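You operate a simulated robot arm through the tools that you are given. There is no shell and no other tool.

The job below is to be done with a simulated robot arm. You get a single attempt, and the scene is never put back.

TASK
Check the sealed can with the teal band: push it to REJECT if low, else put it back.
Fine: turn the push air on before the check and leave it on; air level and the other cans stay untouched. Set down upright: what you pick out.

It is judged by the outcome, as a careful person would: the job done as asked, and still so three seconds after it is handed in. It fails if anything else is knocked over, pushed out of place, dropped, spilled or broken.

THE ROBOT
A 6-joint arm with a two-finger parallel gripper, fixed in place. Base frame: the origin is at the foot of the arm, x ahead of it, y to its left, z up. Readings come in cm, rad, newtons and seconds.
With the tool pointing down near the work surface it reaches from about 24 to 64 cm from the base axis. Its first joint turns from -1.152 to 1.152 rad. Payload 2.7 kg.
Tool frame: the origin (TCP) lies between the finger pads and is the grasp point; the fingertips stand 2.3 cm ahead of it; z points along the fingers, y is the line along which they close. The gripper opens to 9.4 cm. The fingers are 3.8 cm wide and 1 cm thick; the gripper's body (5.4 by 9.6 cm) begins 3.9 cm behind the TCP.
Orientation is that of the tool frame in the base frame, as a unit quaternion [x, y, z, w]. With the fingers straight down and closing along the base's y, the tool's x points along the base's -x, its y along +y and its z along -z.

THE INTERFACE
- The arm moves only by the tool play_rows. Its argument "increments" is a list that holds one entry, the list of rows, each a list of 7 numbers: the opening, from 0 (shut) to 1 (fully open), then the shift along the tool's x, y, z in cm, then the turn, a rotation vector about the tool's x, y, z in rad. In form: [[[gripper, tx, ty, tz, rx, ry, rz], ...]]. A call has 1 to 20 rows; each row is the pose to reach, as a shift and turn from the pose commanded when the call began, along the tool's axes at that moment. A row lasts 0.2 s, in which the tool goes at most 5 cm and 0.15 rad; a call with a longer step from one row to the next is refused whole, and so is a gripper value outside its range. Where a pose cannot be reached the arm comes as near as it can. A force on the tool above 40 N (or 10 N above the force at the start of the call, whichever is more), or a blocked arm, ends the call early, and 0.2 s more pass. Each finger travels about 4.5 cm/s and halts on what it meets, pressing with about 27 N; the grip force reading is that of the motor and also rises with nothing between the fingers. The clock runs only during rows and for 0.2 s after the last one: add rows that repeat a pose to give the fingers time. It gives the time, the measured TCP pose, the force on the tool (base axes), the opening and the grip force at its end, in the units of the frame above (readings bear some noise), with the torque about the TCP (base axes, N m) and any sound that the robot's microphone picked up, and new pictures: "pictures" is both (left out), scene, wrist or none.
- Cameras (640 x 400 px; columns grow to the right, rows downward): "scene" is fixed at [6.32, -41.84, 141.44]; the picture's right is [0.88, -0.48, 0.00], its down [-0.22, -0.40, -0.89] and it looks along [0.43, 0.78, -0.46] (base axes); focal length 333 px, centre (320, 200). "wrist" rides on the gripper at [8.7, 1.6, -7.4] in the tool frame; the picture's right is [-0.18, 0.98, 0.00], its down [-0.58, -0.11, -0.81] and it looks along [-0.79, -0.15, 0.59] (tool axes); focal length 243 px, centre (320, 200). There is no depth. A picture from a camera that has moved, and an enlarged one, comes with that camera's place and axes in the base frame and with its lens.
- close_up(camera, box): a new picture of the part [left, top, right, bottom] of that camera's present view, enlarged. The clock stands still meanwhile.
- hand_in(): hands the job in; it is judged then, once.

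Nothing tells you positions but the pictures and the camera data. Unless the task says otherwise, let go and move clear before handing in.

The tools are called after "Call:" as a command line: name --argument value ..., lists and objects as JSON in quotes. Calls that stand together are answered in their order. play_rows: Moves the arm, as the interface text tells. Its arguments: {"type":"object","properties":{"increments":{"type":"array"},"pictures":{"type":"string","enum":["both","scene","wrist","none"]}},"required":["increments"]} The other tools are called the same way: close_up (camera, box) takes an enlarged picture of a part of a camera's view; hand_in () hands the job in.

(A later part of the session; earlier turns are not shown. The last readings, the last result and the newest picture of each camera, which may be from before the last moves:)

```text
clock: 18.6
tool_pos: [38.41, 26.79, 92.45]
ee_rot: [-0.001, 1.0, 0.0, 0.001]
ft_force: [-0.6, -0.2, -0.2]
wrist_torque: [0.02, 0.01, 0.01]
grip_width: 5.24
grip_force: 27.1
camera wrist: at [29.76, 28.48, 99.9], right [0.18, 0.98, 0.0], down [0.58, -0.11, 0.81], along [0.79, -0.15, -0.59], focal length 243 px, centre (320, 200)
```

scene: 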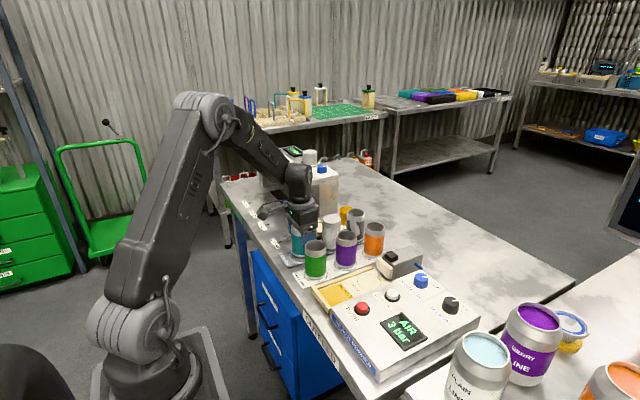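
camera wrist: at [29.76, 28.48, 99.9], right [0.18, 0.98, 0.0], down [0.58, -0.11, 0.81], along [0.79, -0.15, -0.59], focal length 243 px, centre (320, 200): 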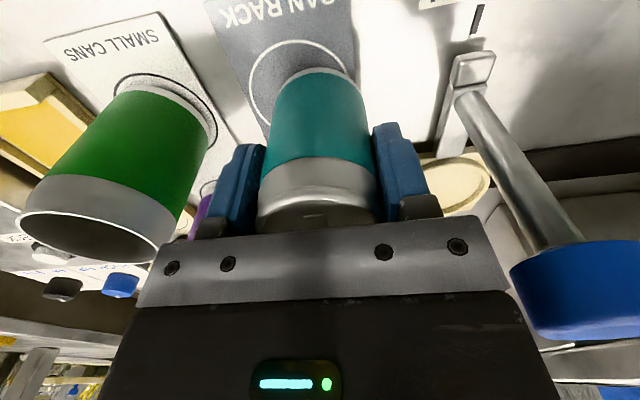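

Gripped firmly at 5.24 cm and 27 N. I'll lift straight up, well above the neighbouring cans.

Call:
play_rows --increments '[[[0.35, 0, 0, -0.5, 0, 0, 0], [0.35, 0, 0, -1.5, 0, 0, 0], [0.35, 0, 0, -3.0, 0, 0, 0], [0.35, 0, 0, -5.0, 0, 0, 0], [0.35, 0, 0, -7.5, 0, 0, 0], [0.35, 0, 0, -10, 0, 0, 0], [0.35, 0, 0, -12, 0, 0, 0], [0.35, 0, 0, -13.5, 0, 0, 0], [0.35, 0, 0, -13.5, 0, 0, 0]]]'

Call:
close_up --camera "scene" --box '[240, 140, 360, 280]'

Call:
close_up --camera "wrist" --box '[0, 0, 330, 206]'

```text
clock: 20.6
tool_pos: [38.38, 27.04, 105.95]
ee_rot: [0.0, 1.0, 0.0, 0.0]
ft_force: [-0.8, 0.1, -1.7]
wrist_torque: [0.01, -0.02, 0.01]
grip_width: 5.21
grip_force: 27.3
camera wrist: at [29.62, 28.62, 113.37], right [0.18, 0.98, 0.0], down [0.58, -0.11, 0.81], along [0.79, -0.15, -0.59], focal length 243 px, centre (320, 200)
```

scene: 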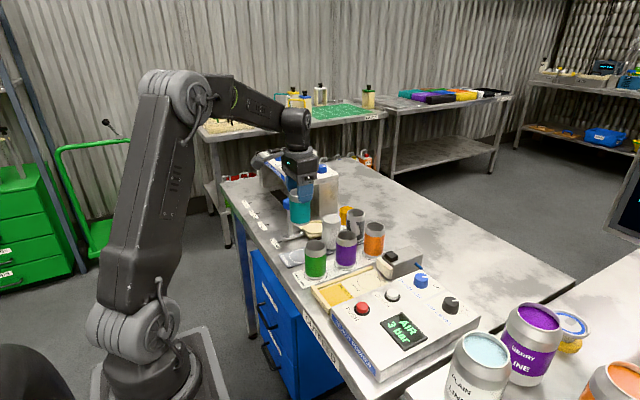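
wrist: 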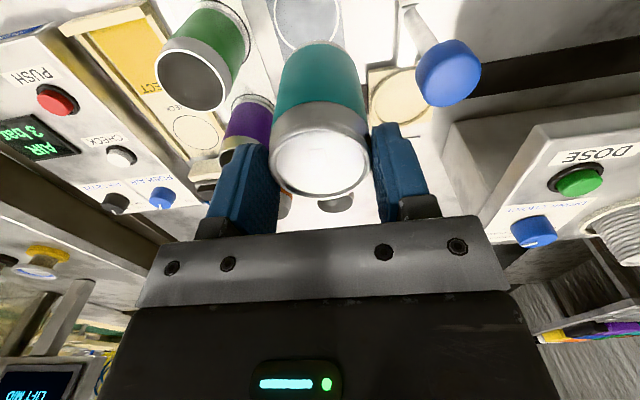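

```text
2.86 times, centred on (300, 210) of scene
camera zoom: at [6.32, -41.84, 141.44], right [0.88, -0.48, 0.0], down [-0.22, -0.4, -0.89], along [0.43, 0.78, -0.46], focal length 952 px, centre (377, 171)
```

zoom: 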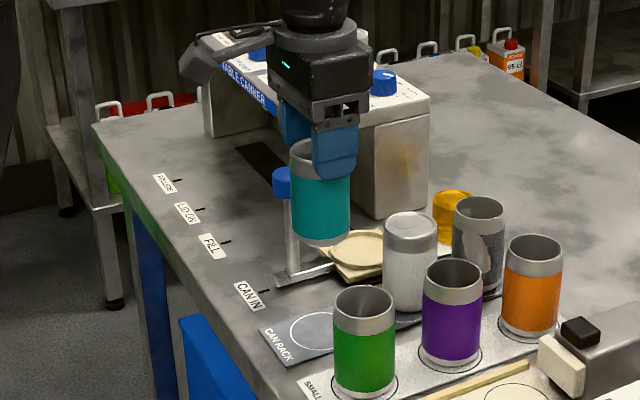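

```text
1.94 times, centred on (165, 103) of wrist
camera zoom: at [29.62, 28.62, 113.37], right [0.18, 0.98, 0.0], down [0.58, -0.11, 0.81], along [0.79, -0.15, -0.59], focal length 470 px, centre (621, 388)
```

zoom: 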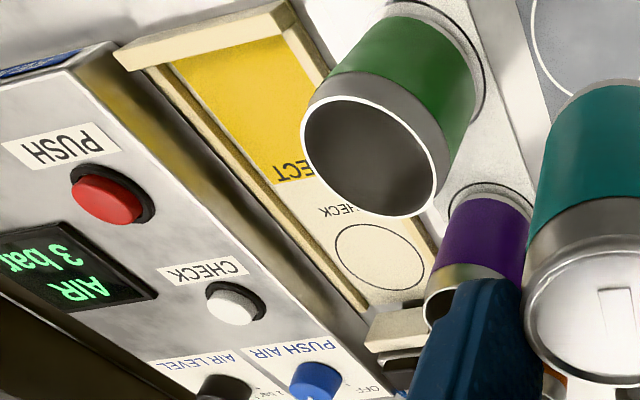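

The can is held upright and clear. I'll move toward the check area and stop short to measure the circle.

Call:
play_rows --increments '[[[0.35, -1.5, -1.6, 0, 0, 0, 0], [0.35, -3.4, -3.7, 0, 0, 0, 0], [0.35, -5.3, -5.8, 0, 0, 0, 0], [0.35, -7.2, -7.9, 0, 0, 0, 0], [0.35, -8.4, -9.3, 0, 0, 0, 0], [0.35, -9.0, -9.9, 0, 0, 0, 0], [0.35, -9.0, -9.9, 0, 0, 0, 0]]]'

Call:
close_up --camera "wrist" --box '[140, 0, 340, 125]'

Call:
close_up --camera "scene" --box '[300, 160, 420, 300]'

```text
clock: 22.2
tool_pos: [47.36, 16.94, 105.96]
ee_rot: [-0.001, 1.0, 0.0, 0.0]
ft_force: [0.5, -0.1, -2.7]
wrist_torque: [-0.03, 0.0, 0.02]
grip_width: 5.17
grip_force: 27.1
camera wrist: at [38.66, 18.61, 113.4], right [0.18, 0.98, 0.0], down [0.58, -0.11, 0.81], along [0.79, -0.15, -0.59], focal length 243 px, centre (320, 200)
```

scene: 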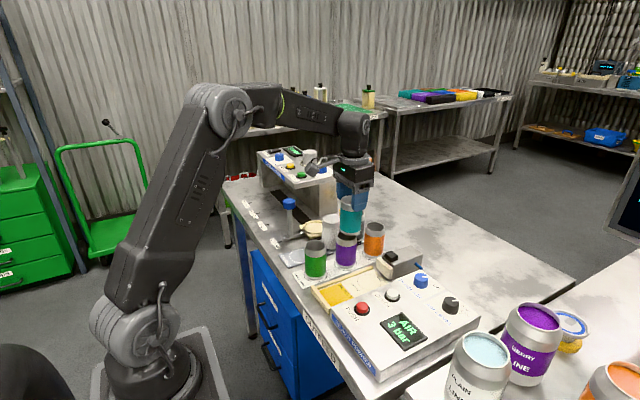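
wrist: 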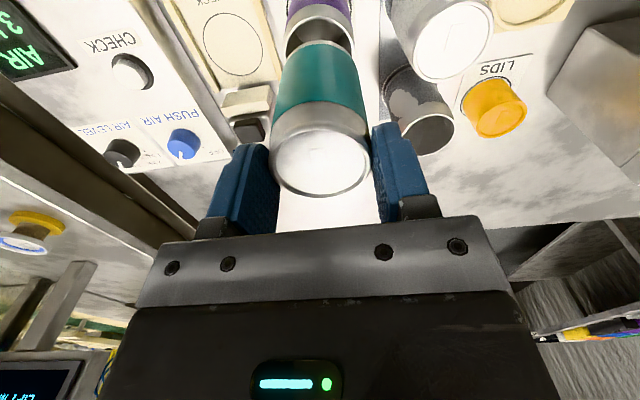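

```text
3.20 times, centred on (240, 62) of wrist
camera zoom: at [38.66, 18.61, 113.4], right [0.18, 0.98, 0.0], down [0.58, -0.11, 0.81], along [0.79, -0.15, -0.59], focal length 776 px, centre (576, 640)
```

zoom: 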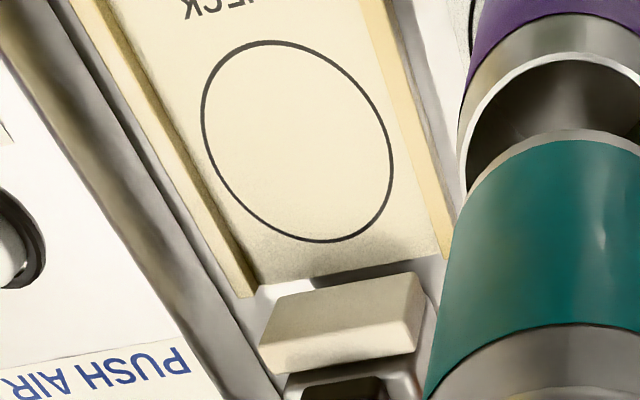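

```text
2.86 times, centred on (360, 230) of scene
camera zoom: at [6.33, -41.84, 141.44], right [0.88, -0.48, 0.0], down [-0.22, -0.4, -0.89], along [0.43, 0.78, -0.46], focal length 952 px, centre (206, 114)
```

zoom: 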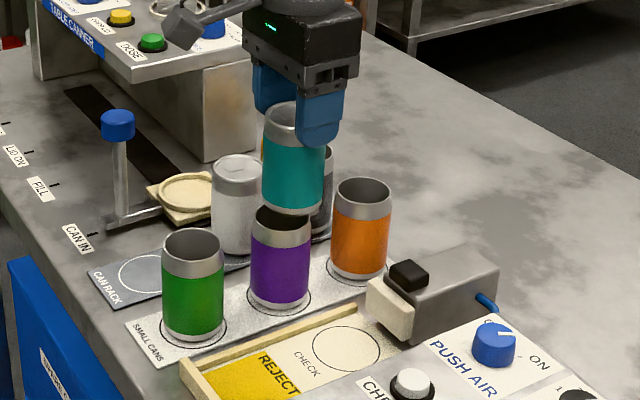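

The check circle is at about (47.5, 7.9). I'll bring the can over it and lower partway.

Call:
play_rows --increments '[[[0.35, -0.1, -2.0, 0, 0, 0, 0], [0.35, -0.1, -4.5, 0, 0, 0, 0], [0.35, -0.1, -7.0, 0, 0, 0, 0], [0.35, -0.1, -8.6, 0, 0, 0, 0], [0.35, -0.1, -9.05, 0, 0, 0, 0], [0.35, -0.1, -9.05, 2.0, 0, 0, 0], [0.35, -0.1, -9.05, 4.5, 0, 0, 0], [0.35, -0.1, -9.05, 7.0, 0, 0, 0], [0.35, -0.1, -9.05, 9.5, 0, 0, 0], [0.35, -0.1, -9.05, 11.0, 0, 0, 0], [0.35, -0.1, -9.05, 11.0, 0, 0, 0]]]'

Call:
close_up --camera "wrist" --box '[220, 0, 420, 125]'

Call:
close_up --camera "scene" --box '[330, 210, 430, 310]'

```text
clock: 24.4
tool_pos: [47.55, 7.74, 95.78]
ee_rot: [-0.001, 1.0, 0.0, 0.006]
ft_force: [-0.9, -0.7, 2.2]
wrist_torque: [0.02, -0.07, -0.01]
grip_width: 5.19
grip_force: 27.3
stopped in row 11: the force on the tool passed its limit at 49 N (the readings are from after the stop); the commanded pose is now the measured one
camera wrist: at [38.81, 9.53, 103.13], right [0.18, 0.98, 0.0], down [0.57, -0.11, 0.81], along [0.8, -0.15, -0.58], focal length 243 px, centre (320, 200)
```

scene: 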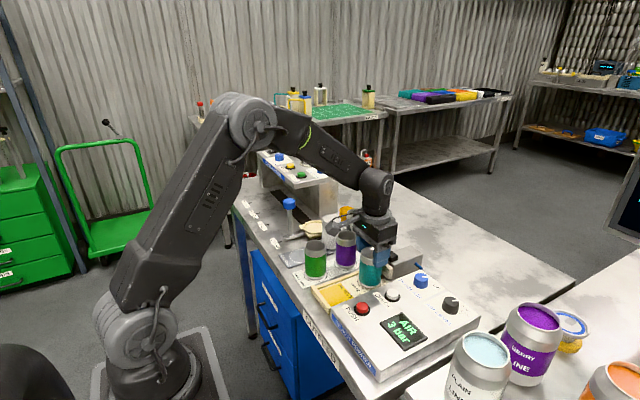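
wrist: 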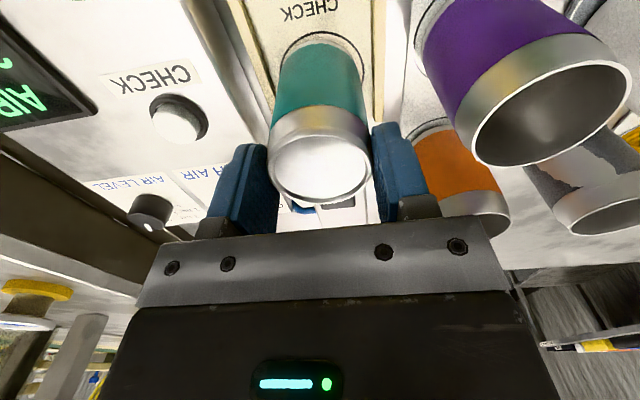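

```text
3.20 times, centred on (320, 62) of wrist
camera zoom: at [38.81, 9.53, 103.13], right [0.18, 0.98, 0.0], down [0.57, -0.11, 0.81], along [0.8, -0.15, -0.58], focal length 776 px, centre (320, 640)
```

zoom: 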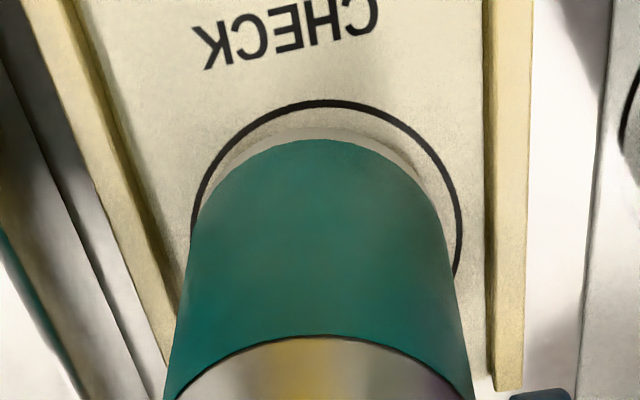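

```text
4.00 times, centred on (380, 260) of scene
camera zoom: at [6.32, -41.84, 141.44], right [0.88, -0.48, 0.0], down [-0.22, -0.4, -0.89], along [0.43, 0.78, -0.46], focal length 1333 px, centre (80, -40)
```

zoom: 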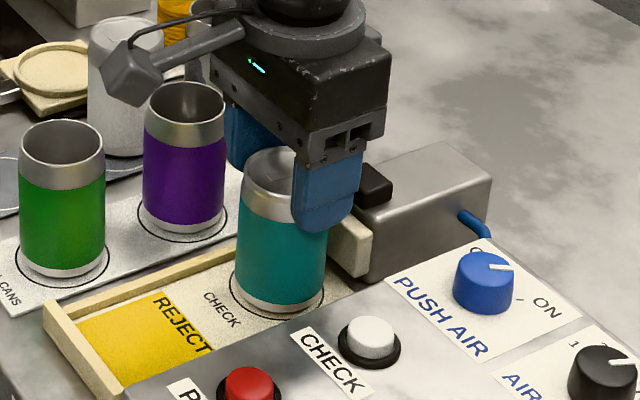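

The can has touched down inside the check circle. It slid about 3 cm down in the fingers during the lift, so it reached the lane sooner than I planned. It looks upright and centred, so I'll zoom in before letting go.

Call:
close_up --camera "scene" --box '[345, 235, 405, 285]'

Call:
close_up --camera "wrist" --box '[220, 80, 420, 205]'

```text
8.00 times, centred on (375, 260) of scene
camera zoom: at [6.32, -41.84, 141.44], right [0.88, -0.48, 0.0], down [-0.22, -0.4, -0.89], along [0.43, 0.78, -0.46], focal length 2666 px, centre (-120, -280)
```

zoom: 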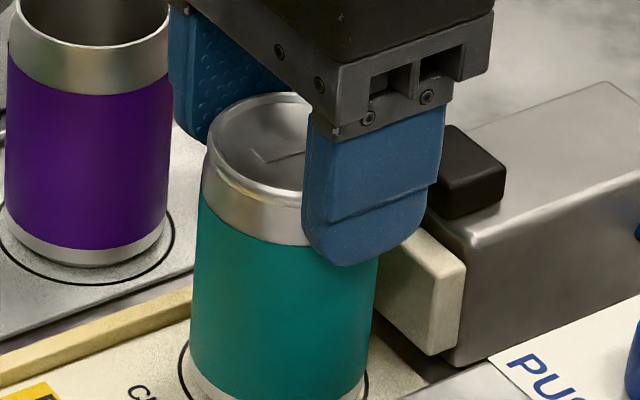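

```text
3.20 times, centred on (320, 142) of wrist
camera zoom: at [38.81, 9.53, 103.13], right [0.18, 0.98, 0.0], down [0.57, -0.11, 0.81], along [0.8, -0.15, -0.58], focal length 776 px, centre (320, 384)
```

zoom: 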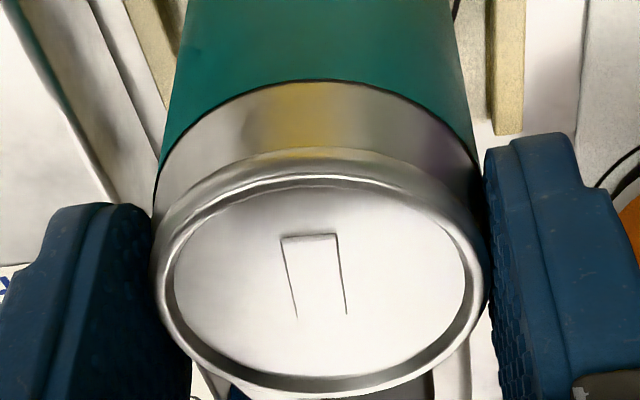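

The can leans only a couple of degrees in the grip, so it will settle flat when released. I'll open gently.

Call:
play_rows --increments '[[[0.5, 0, 0, 0, 0, 0, 0], [0.6, 0, 0, 0, 0, 0, 0], [0.75, 0, 0, 0, 0, 0, 0], [0.75, 0, 0, 0, 0, 0, 0], [0.75, 0, 0, 0, 0, 0, 0]]]'

Call:
close_up --camera "scene" --box '[345, 240, 405, 290]'

Call:
close_up --camera "wrist" --box '[220, 60, 420, 185]'

```text
clock: 25.6
tool_pos: [47.58, 7.84, 95.87]
ee_rot: [-0.001, 1.0, 0.0, 0.005]
ft_force: [0.0, -0.1, -0.8]
wrist_torque: [0.02, -0.01, 0.0]
grip_width: 7.05
grip_force: 0.1
camera wrist: at [38.8, 9.53, 103.09], right [0.18, 0.98, 0.0], down [0.57, -0.11, 0.81], along [0.8, -0.15, -0.58], focal length 243 px, centre (320, 200)
```

scene: 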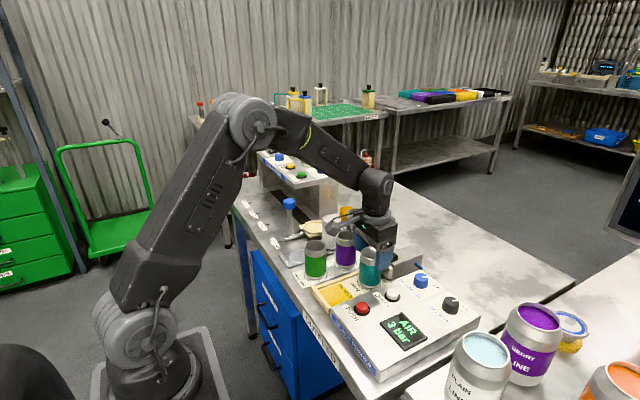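
wrist: 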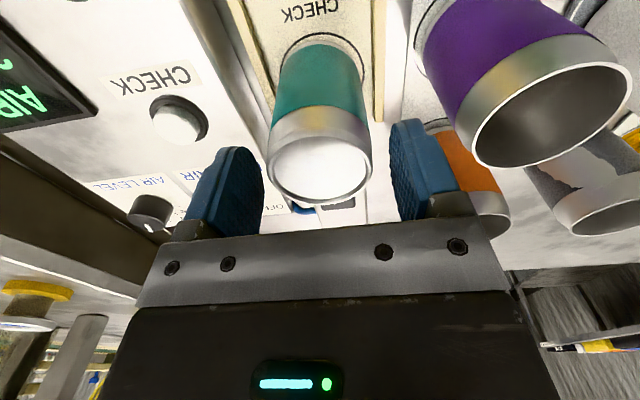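

```text
8.00 times, centred on (375, 265) of scene
camera zoom: at [6.32, -41.84, 141.44], right [0.88, -0.48, 0.0], down [-0.22, -0.4, -0.89], along [0.43, 0.78, -0.46], focal length 2666 px, centre (-120, -320)
```

zoom: 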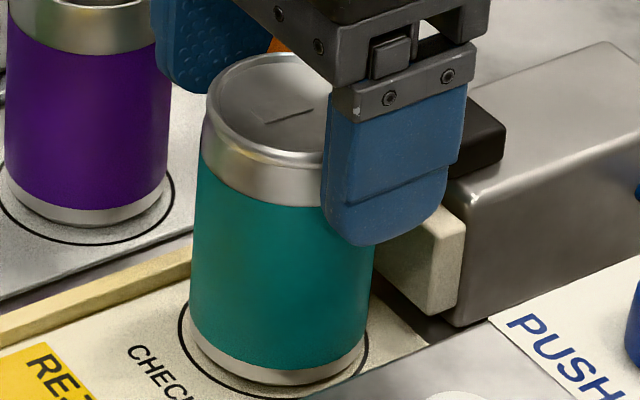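

```text
3.20 times, centred on (320, 122) of wrist
camera zoom: at [38.8, 9.53, 103.09], right [0.18, 0.98, 0.0], down [0.57, -0.11, 0.81], along [0.8, -0.15, -0.58], focal length 776 px, centre (320, 448)
```

zoom: 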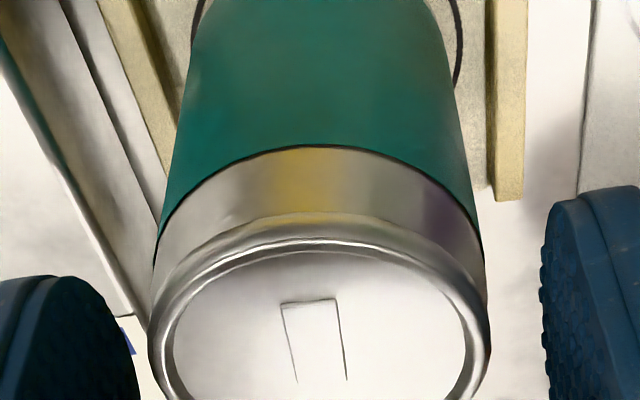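

The can stands upright in the circle. I'll lift clear, close the gripper, and go above the white CHECK button.

Call:
play_rows --increments '[[[0.75, 0, 0, -1.0, 0, 0, 0], [0.75, 0, 0, -2.5, 0, 0, 0], [0.75, 0, 0, -5, 0, 0.01, 0], [0.75, 0, 0, -8, 0, 0.01, 0], [0.75, 0, 0, -11, 0, 0.01, 0], [0.75, 0.5, -2.5, -12, 0, 0.01, 0], [0.6, 1.0, -5.5, -12, 0, 0.01, 0], [0.4, 1.1, -8.0, -11, 0, 0.01, 0], [0.2, 1.1, -8.9, -9, 0, 0.01, 0], [0, 1.1, -8.9, -6, 0, 0.01, 0], [0, 1.1, -8.9, -4, 0, 0.01, 0], [0, 1.1, -8.9, -4, 0, 0.01, 0], [0, 1.1, -8.9, -4, 0, 0.01, 0]]]'

Call:
close_up --camera "wrist" --box '[220, 40, 420, 165]'

Call:
close_up --camera "scene" --box '[340, 230, 440, 310]'

```text
clock: 28.4
tool_pos: [46.28, -1.02, 99.77]
ee_rot: [-0.001, 1.0, 0.0, 0.0]
ft_force: [0.2, -0.4, -0.1]
wrist_torque: [0.02, -0.03, 0.01]
grip_width: 0.0
grip_force: 27.0
camera wrist: at [37.61, 0.66, 107.16], right [0.18, 0.98, 0.0], down [0.58, -0.11, 0.81], along [0.79, -0.15, -0.59], focal length 243 px, centre (320, 200)
```

scene: 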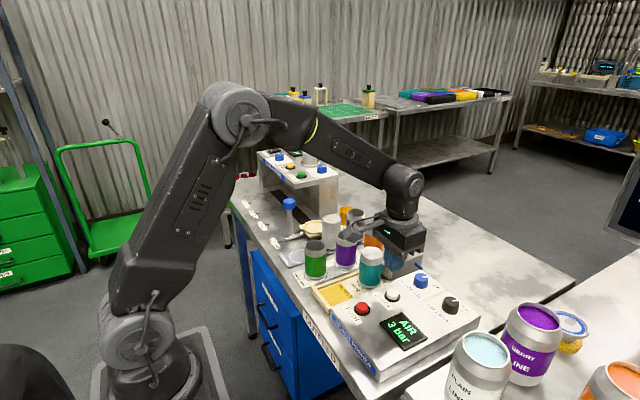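
wrist: 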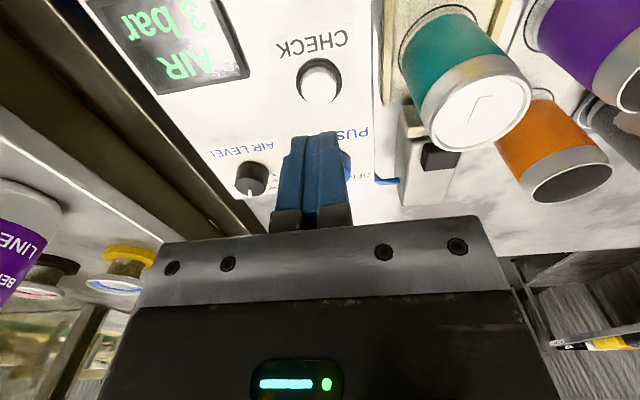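

```text
3.20 times, centred on (320, 102) of wrist
camera zoom: at [37.61, 0.66, 107.16], right [0.18, 0.98, 0.0], down [0.58, -0.11, 0.81], along [0.79, -0.15, -0.59], focal length 776 px, centre (320, 512)
```

zoom: 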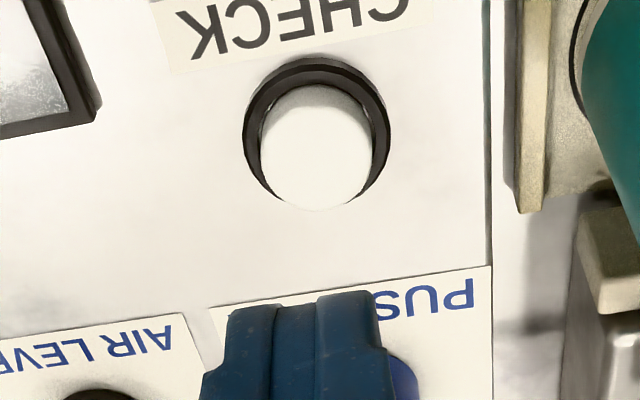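

```text
5.00 times, centred on (390, 270) of scene
camera zoom: at [6.32, -41.84, 141.44], right [0.88, -0.48, 0.0], down [-0.22, -0.4, -0.89], along [0.43, 0.78, -0.46], focal length 1666 px, centre (-30, -150)
```

zoom: 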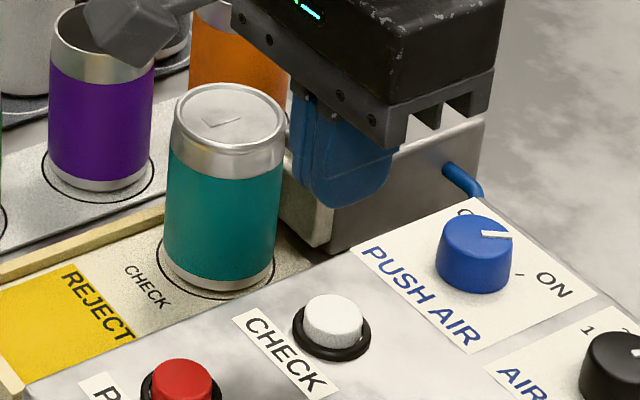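

The can is upright on the circle, and the CHECK button is about 0.4 cm ahead of the tool. I'll align and press down in small steps.

Call:
play_rows --increments '[[[0, -0.2, -0.1, 1.5, 0, 0, 0], [0, -0.39, -0.14, 3.0, 0, 0, 0], [0, -0.39, -0.14, 4.5, 0, 0, 0], [0, -0.39, -0.14, 5.6, 0, 0, 0], [0, -0.39, -0.14, 6.2, 0, 0, 0], [0, -0.39, -0.14, 6.2, 0, 0, 0]]]'

Call:
close_up --camera "scene" --box '[340, 230, 440, 310]'

Call:
close_up --camera "wrist" --box '[220, 60, 420, 185]'

```text
clock: 29.8
tool_pos: [46.81, -1.2, 93.37]
ee_rot: [0.0, 1.0, -0.001, 0.001]
ft_force: [-0.2, 1.2, 0.5]
wrist_torque: [0.01, -0.01, 0.04]
grip_width: 0.01
grip_force: 26.7
camera wrist: at [38.14, 0.44, 100.9], right [0.18, 0.98, 0.0], down [0.58, -0.11, 0.81], along [0.79, -0.15, -0.59], focal length 243 px, centre (320, 200)
```

scene: 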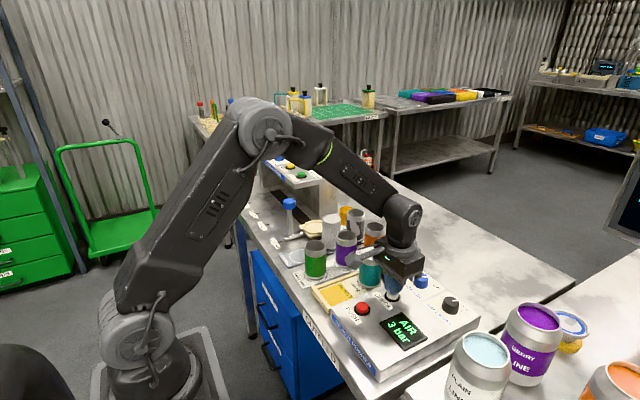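
wrist: 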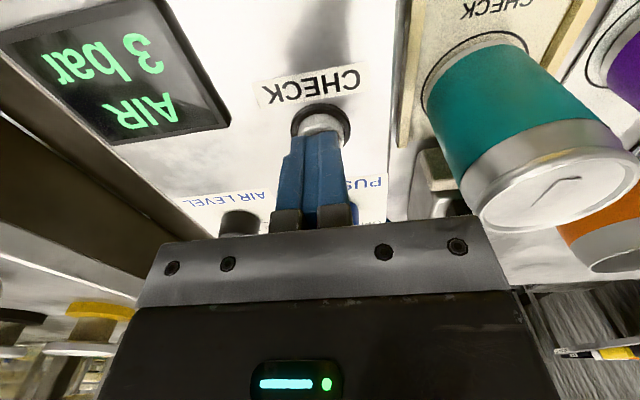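

```text
5.00 times, centred on (390, 270) of scene
camera zoom: at [6.32, -41.84, 141.44], right [0.88, -0.48, 0.0], down [-0.22, -0.4, -0.89], along [0.43, 0.78, -0.46], focal length 1666 px, centre (-30, -150)
```

zoom: 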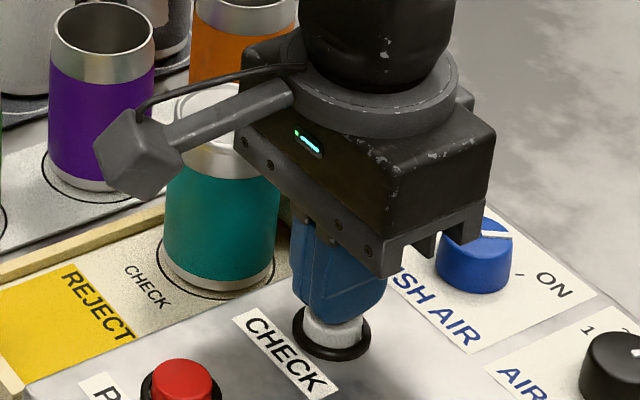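

```text
3.20 times, centred on (320, 122) of wrist
camera zoom: at [38.14, 0.44, 100.9], right [0.18, 0.98, 0.0], down [0.58, -0.11, 0.81], along [0.79, -0.15, -0.59], focal length 776 px, centre (320, 448)
```

zoom: 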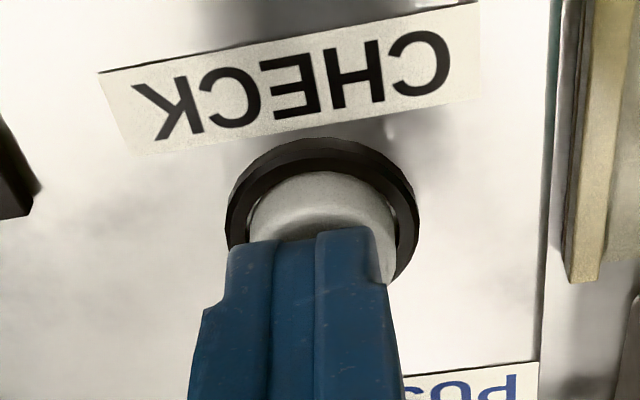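

The fingertips are right over the white button. I'll press it down in small steps and watch the display.

Call:
play_rows --increments '[[[0, 0, 0.15, 0.2, 0, 0, 0], [0, 0, 0.15, 0.4, 0, 0, 0], [0, 0, 0.15, 0.6, 0, 0, 0], [0, 0, 0.15, 0.8, 0, 0, 0], [0, 0, 0.15, 0.8, 0, 0, 0]]]'

Call:
close_up --camera "scene" --box '[340, 240, 460, 360]'

```text
clock: 31.0
tool_pos: [46.79, -1.17, 92.73]
ee_rot: [-0.001, 1.0, 0.0, 0.001]
ft_force: [-0.8, 2.3, 4.4]
wrist_torque: [0.03, -0.01, 0.0]
grip_width: 0.0
grip_force: 26.5
heard: click
camera wrist: at [38.07, 0.59, 100.18], right [0.18, 0.98, 0.0], down [0.58, -0.11, 0.81], along [0.79, -0.15, -0.59], focal length 243 px, centre (320, 200)
```

scene: 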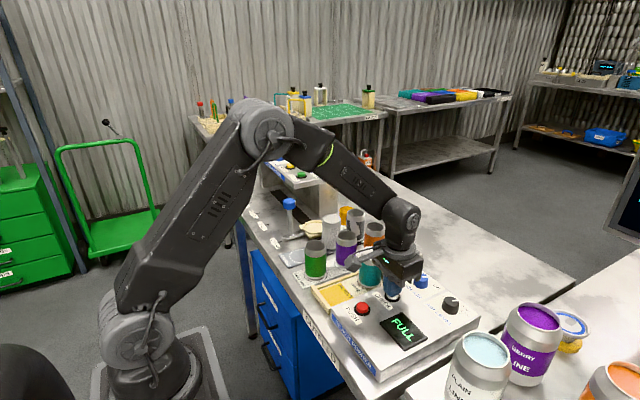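
wrist: 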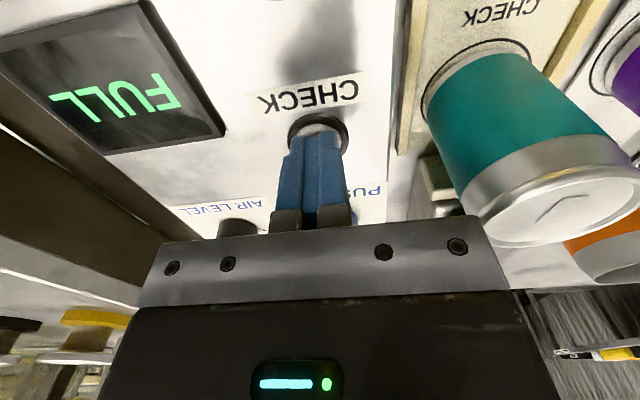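

```text
3.33 times, centred on (400, 300) of scene
camera zoom: at [6.32, -41.83, 141.44], right [0.88, -0.48, 0.0], down [-0.22, -0.4, -0.89], along [0.43, 0.78, -0.46], focal length 1111 px, centre (53, -133)
```

zoom: 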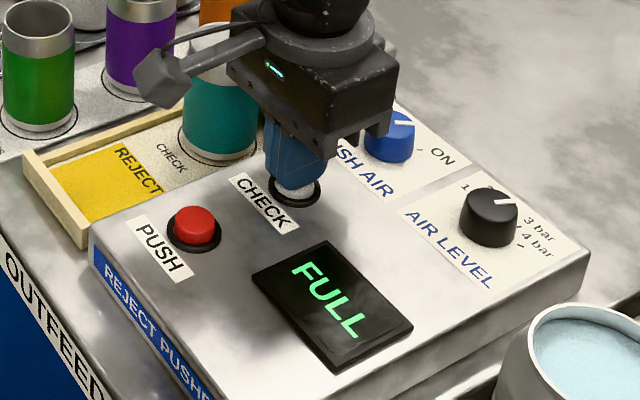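

The display reads FULL, so the can is not low and goes back to its place on the rack. I'll retract from the button, return above the can and measure it before regripping.

Call:
play_rows --increments '[[[0, 0, 0, -0.8, 0, 0, 0], [0, 0, 0, -2.5, 0, 0, 0], [0, 0, 0, -5.5, 0, 0, 0], [0, 0, 0, -9, 0, 0, 0], [0, 0, 0, -12, 0, 0, 0], [0.2, -0.4, 2.5, -12.5, 0, 0, 0], [0.4, -0.8, 6.0, -12.5, 0, 0, 0], [0.6, -0.8, 8.5, -12.5, 0, 0, 0], [0.75, -0.8, 9.0, -12, 0, 0, 0], [0.75, -0.8, 9.0, -10, 0, 0, 0], [0.75, -0.8, 9.0, -9, 0, 0, 0], [0.75, -0.8, 9.0, -9, 0, 0, 0]]]'

Call:
close_up --camera "wrist" --box '[220, 40, 420, 165]'

Call:
close_up --camera "scene" --box '[340, 240, 460, 360]'

Call:
close_up --camera "scene" --box '[265, 205, 345, 275]'

```text
clock: 33.6
tool_pos: [47.47, 7.77, 101.82]
ee_rot: [-0.001, 1.0, 0.001, 0.001]
ft_force: [-0.8, 0.1, 0.2]
wrist_torque: [0.0, -0.02, 0.0]
grip_width: 7.07
grip_force: 0.1
camera wrist: at [38.76, 9.56, 109.22], right [0.18, 0.98, 0.0], down [0.58, -0.11, 0.81], along [0.79, -0.15, -0.59], focal length 243 px, centre (320, 200)
```

scene: 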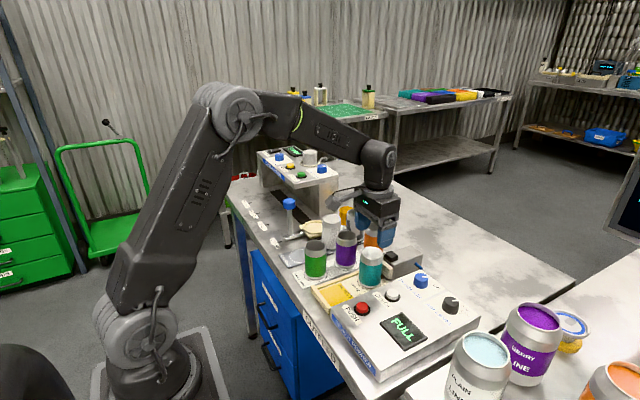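
wrist: 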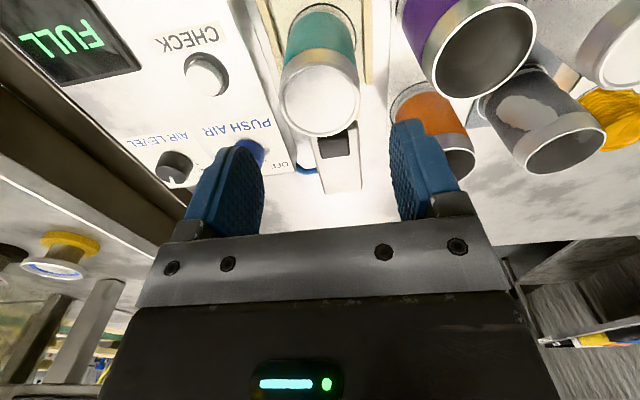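

```text
3.20 times, centred on (320, 102) of wrist
camera zoom: at [38.76, 9.56, 109.22], right [0.18, 0.98, 0.0], down [0.58, -0.11, 0.81], along [0.79, -0.15, -0.59], focal length 776 px, centre (320, 512)
```

zoom: 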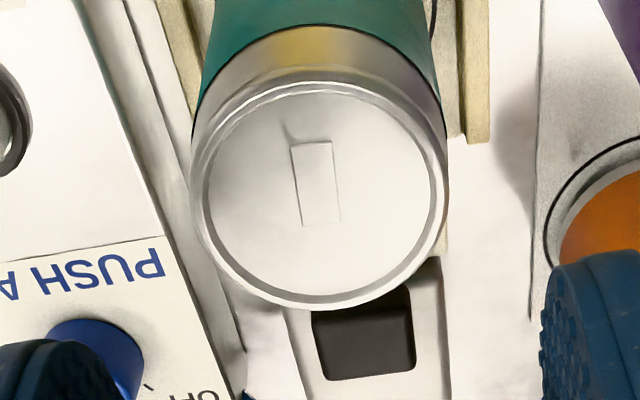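

```text
3.33 times, centred on (400, 300) of scene
camera zoom: at [6.32, -41.84, 141.44], right [0.88, -0.48, 0.0], down [-0.22, -0.4, -0.89], along [0.43, 0.78, -0.46], focal length 1111 px, centre (53, -133)
```

zoom: 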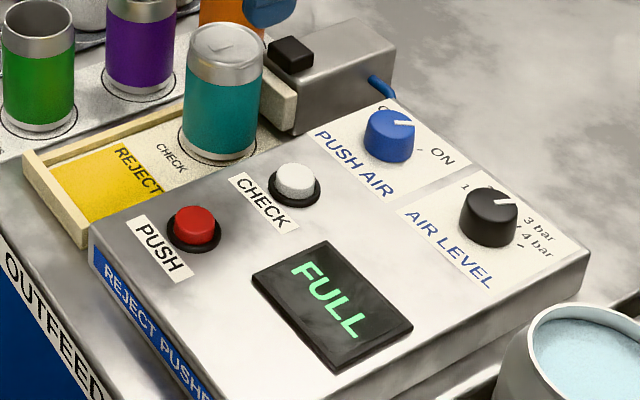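

```text
5.71 times, centred on (305, 240) of scene
camera zoom: at [6.32, -41.84, 141.44], right [0.88, -0.48, 0.0], down [-0.22, -0.4, -0.89], along [0.43, 0.78, -0.46], focal length 1904 px, centre (406, -29)
```

zoom: 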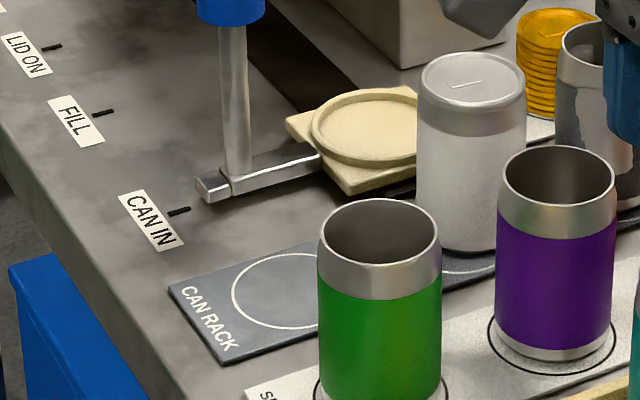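

The can is exactly under the tool, and the push-air and level knobs are unchanged. I'll grip lower this time, about 2.9 cm below the lid, so it can't slip out.

Call:
play_rows --increments '[[[0.7, 0, 0, 1.5, 0, 0, 0], [0.68, 0, 0, 3.5, 0, 0, 0], [0.68, 0, 0, 5.5, 0, 0, 0], [0.68, 0, 0, 7.0, 0, 0, 0], [0.68, 0, 0, 8.3, 0, 0, 0], [0.68, 0, 0, 9.2, 0, 0, 0], [0.68, 0, 0, 9.75, 0, 0, 0], [0.68, 0, 0, 9.75, 0, 0, 0]]]'

Call:
close_up --camera "scene" --box '[340, 220, 420, 300]'

Call:
close_up --camera "wrist" --box '[220, 100, 420, 225]'

```text
clock: 35.4
tool_pos: [47.44, 8.05, 92.08]
ee_rot: [0.0, 1.0, 0.0, 0.0]
ft_force: [0.1, -0.3, 0.0]
wrist_torque: [-0.04, 0.0, 0.01]
grip_width: 6.41
grip_force: 0.1
camera wrist: at [38.74, 9.74, 99.52], right [0.18, 0.98, 0.0], down [0.58, -0.11, 0.81], along [0.79, -0.15, -0.59], focal length 243 px, centre (320, 200)
```

scene: 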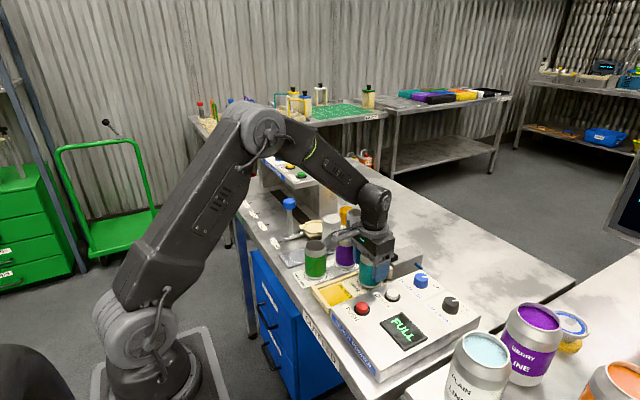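
wrist: 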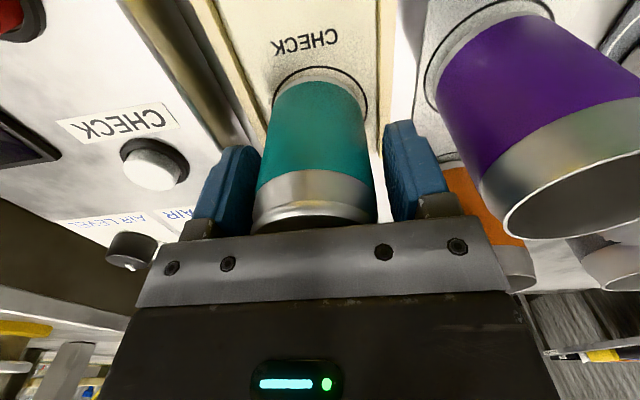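

```text
5.00 times, centred on (380, 260) of scene
camera zoom: at [6.32, -41.84, 141.44], right [0.88, -0.48, 0.0], down [-0.22, -0.4, -0.89], along [0.43, 0.78, -0.46], focal length 1666 px, centre (20, -100)
```

zoom: 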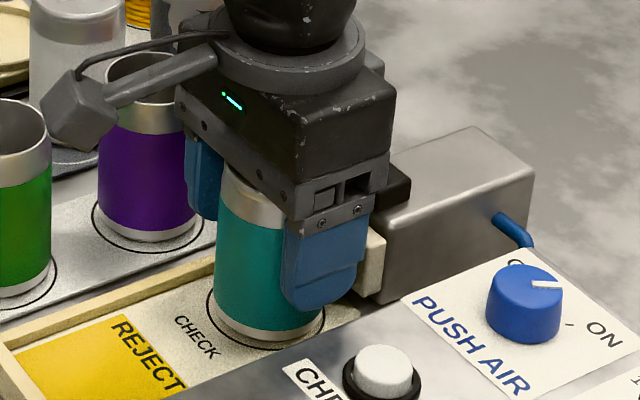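

```text
3.20 times, centred on (320, 162) of wrist
camera zoom: at [38.74, 9.74, 99.52], right [0.18, 0.98, 0.0], down [0.58, -0.11, 0.81], along [0.79, -0.15, -0.59], focal length 776 px, centre (320, 320)
```

zoom: 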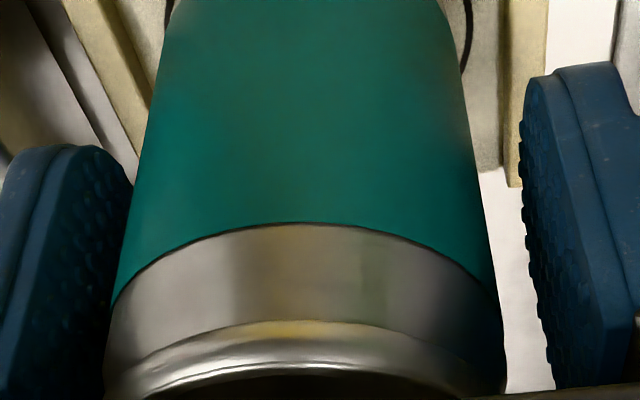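

The can sits about 0.2 cm to one side of the finger midline, so I'll shift to centre it and then close.

Call:
play_rows --increments '[[[0.68, 0, -0.2, 0, 0, 0, 0], [0.68, 0, -0.2, 0, 0, 0, 0], [0.3, 0, -0.2, 0, 0, 0, 0], [0.2, 0, -0.2, 0, 0, 0, 0], [0.2, 0, -0.2, 0, 0, 0, 0], [0.2, 0, -0.2, 0, 0, 0, 0], [0.2, 0, -0.2, 0, 0, 0, 0]]]' --pictures "wrist"

Call:
close_up --camera "wrist" --box '[220, 100, 420, 225]'

```text
clock: 37.0
tool_pos: [47.55, 7.83, 92.09]
ee_rot: [-0.001, 1.0, 0.001, 0.001]
ft_force: [-0.3, 0.6, -0.5]
wrist_torque: [0.03, -0.02, 0.02]
grip_width: 5.2
grip_force: 26.9
camera wrist: at [38.81, 9.52, 99.51], right [0.18, 0.98, 0.0], down [0.58, -0.11, 0.81], along [0.79, -0.15, -0.59], focal length 243 px, centre (320, 200)
```

wrist: 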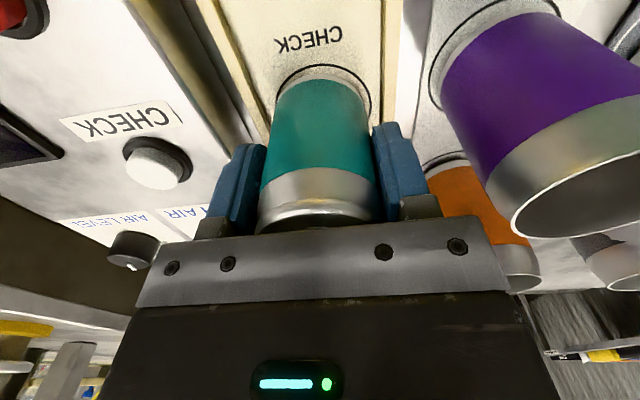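

```text
3.20 times, centred on (320, 162) of wrist
camera zoom: at [38.81, 9.52, 99.51], right [0.18, 0.98, 0.0], down [0.58, -0.11, 0.81], along [0.79, -0.15, -0.59], focal length 776 px, centre (320, 320)
```

zoom: 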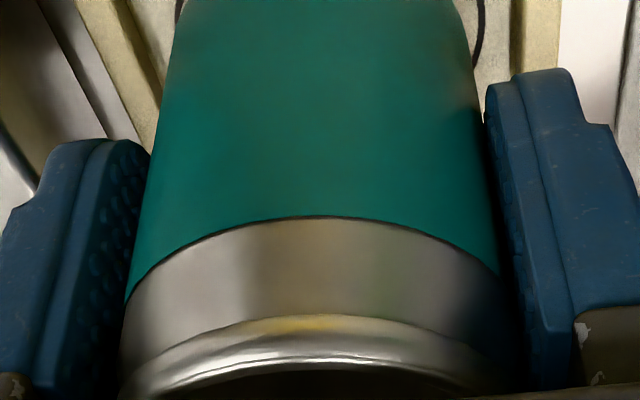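

The grip is firm. I'll lift slowly by about 1.5 cm and check whether the can slips.

Call:
play_rows --increments '[[[0.1, 0, 0, -0.15, 0, 0, 0], [0.1, 0, 0, -0.4, 0, 0, 0], [0.1, 0, 0, -0.7, 0, 0, 0], [0.1, 0, 0, -1.0, 0, 0, 0], [0.1, 0, 0, -1.3, 0, 0, 0], [0.1, 0, 0, -1.5, 0, 0, 0], [0.1, 0, 0, -1.5, 0, 0, 0]]]'

Call:
close_up --camera "wrist" --box '[220, 100, 420, 225]'

Call:
close_up --camera "scene" --box '[340, 220, 420, 300]'

```text
clock: 38.6
tool_pos: [47.64, 7.83, 93.57]
ee_rot: [-0.001, 1.0, 0.0, 0.001]
ft_force: [-0.8, -0.1, -2.2]
wrist_torque: [0.01, -0.02, 0.01]
grip_width: 5.24
grip_force: 26.9
camera wrist: at [38.88, 9.48, 100.99], right [0.18, 0.98, 0.0], down [0.58, -0.11, 0.81], along [0.79, -0.15, -0.59], focal length 243 px, centre (320, 200)
```

scene: 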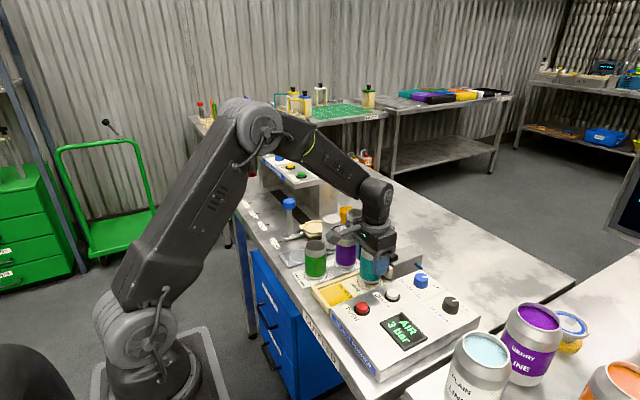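
wrist: 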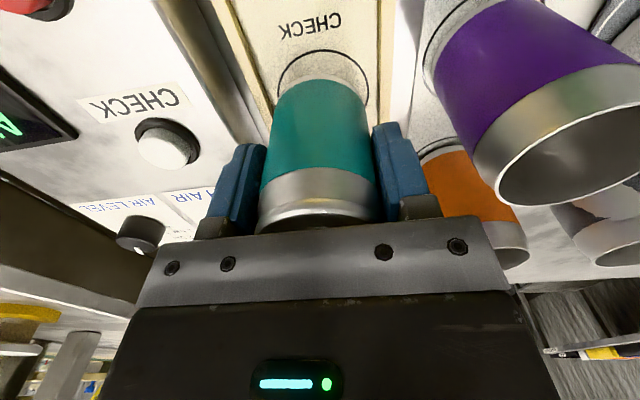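

```text
3.20 times, centred on (320, 162) of wrist
camera zoom: at [38.88, 9.48, 100.99], right [0.18, 0.98, 0.0], down [0.58, -0.11, 0.81], along [0.79, -0.15, -0.59], focal length 776 px, centre (320, 320)
```

zoom: 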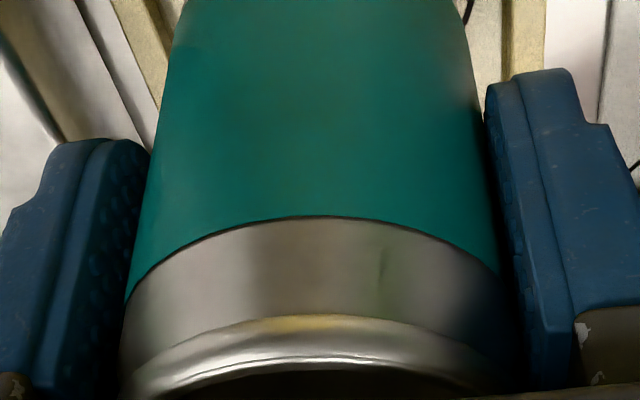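

```text
5.00 times, centred on (380, 260) of scene
camera zoom: at [6.33, -41.84, 141.44], right [0.88, -0.48, 0.0], down [-0.22, -0.4, -0.89], along [0.43, 0.78, -0.46], focal length 1666 px, centre (20, -100)
```

zoom: 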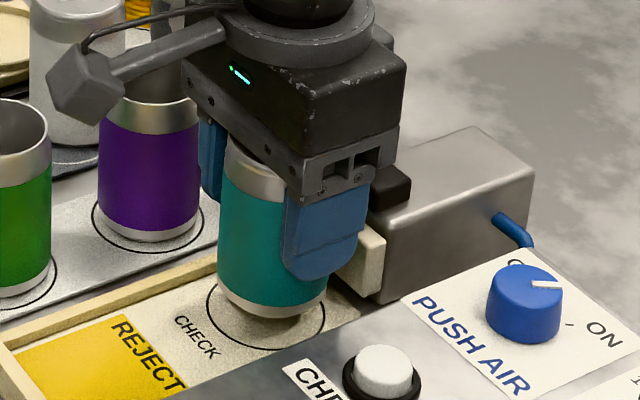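

No slip this time. I'll keep lifting gently.

Call:
play_rows --increments '[[[0.1, 0, 0, -0.3, 0, 0, 0], [0.1, 0, 0, -0.8, 0, 0, 0], [0.1, 0, 0, -1.4, 0, 0, 0], [0.1, 0, 0, -2.1, 0, 0, 0], [0.1, 0, 0, -2.9, 0, 0, 0], [0.1, 0, 0, -3.7, 0, 0, 0], [0.1, 0, 0, -4.5, 0, 0, 0], [0.1, 0, 0, -5.3, 0, 0, 0], [0.1, 0, 0, -6.1, 0, 0, 0], [0.1, 0, 0, -6.9, 0, 0, 0], [0.1, 0, 0, -7.7, 0, 0, 0], [0.1, 0, 0, -8.5, 0, 0, 0], [0.1, 0, 0, -9.3, 0, 0, 0], [0.1, 0, 0, -10.1, 0, 0, 0], [0.1, 0, 0, -10.8, 0, 0, 0], [0.1, 0, 0, -11.4, 0, 0, 0], [0.1, 0, 0, -11.8, 0, 0, 0], [0.1, 0, 0, -12, 0, 0, 0], [0.1, 0, 0, -12, 0, 0, 0]]]'

Call:
close_up --camera "wrist" --box '[220, 100, 420, 225]'

```text
clock: 42.6
tool_pos: [47.72, 7.79, 105.52]
ee_rot: [-0.001, 1.0, 0.0, 0.001]
ft_force: [0.6, 0.4, -1.8]
wrist_torque: [-0.03, 0.01, 0.0]
grip_width: 5.23
grip_force: 27.4
camera wrist: at [39.0, 9.45, 112.94], right [0.18, 0.98, 0.0], down [0.58, -0.11, 0.81], along [0.79, -0.15, -0.59], focal length 243 px, centre (320, 200)
```

scene: 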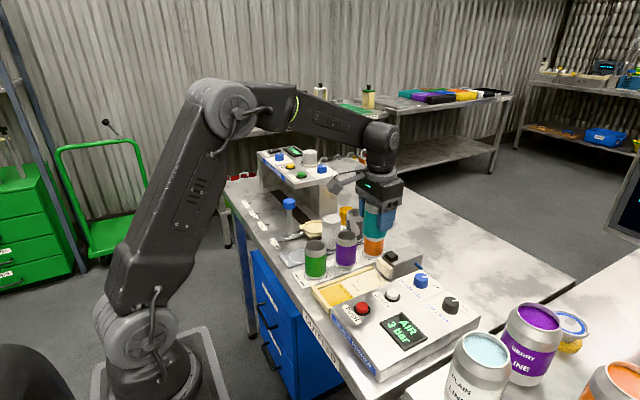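
wrist: 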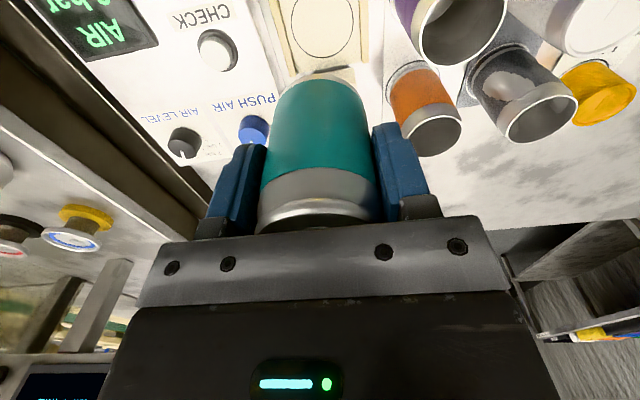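

```text
3.20 times, centred on (320, 162) of wrist
camera zoom: at [39.0, 9.45, 112.94], right [0.18, 0.98, 0.0], down [0.58, -0.11, 0.81], along [0.79, -0.15, -0.59], focal length 776 px, centre (320, 320)
```

zoom: 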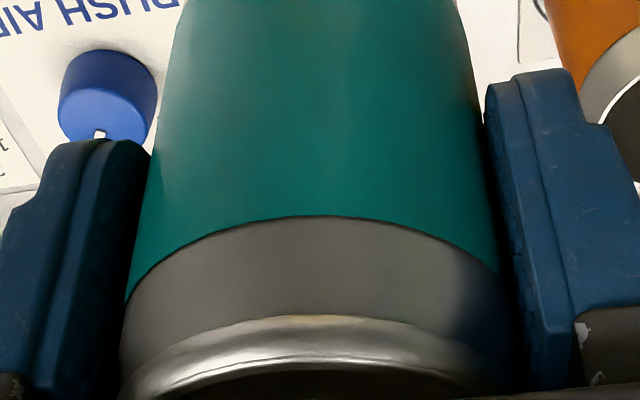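

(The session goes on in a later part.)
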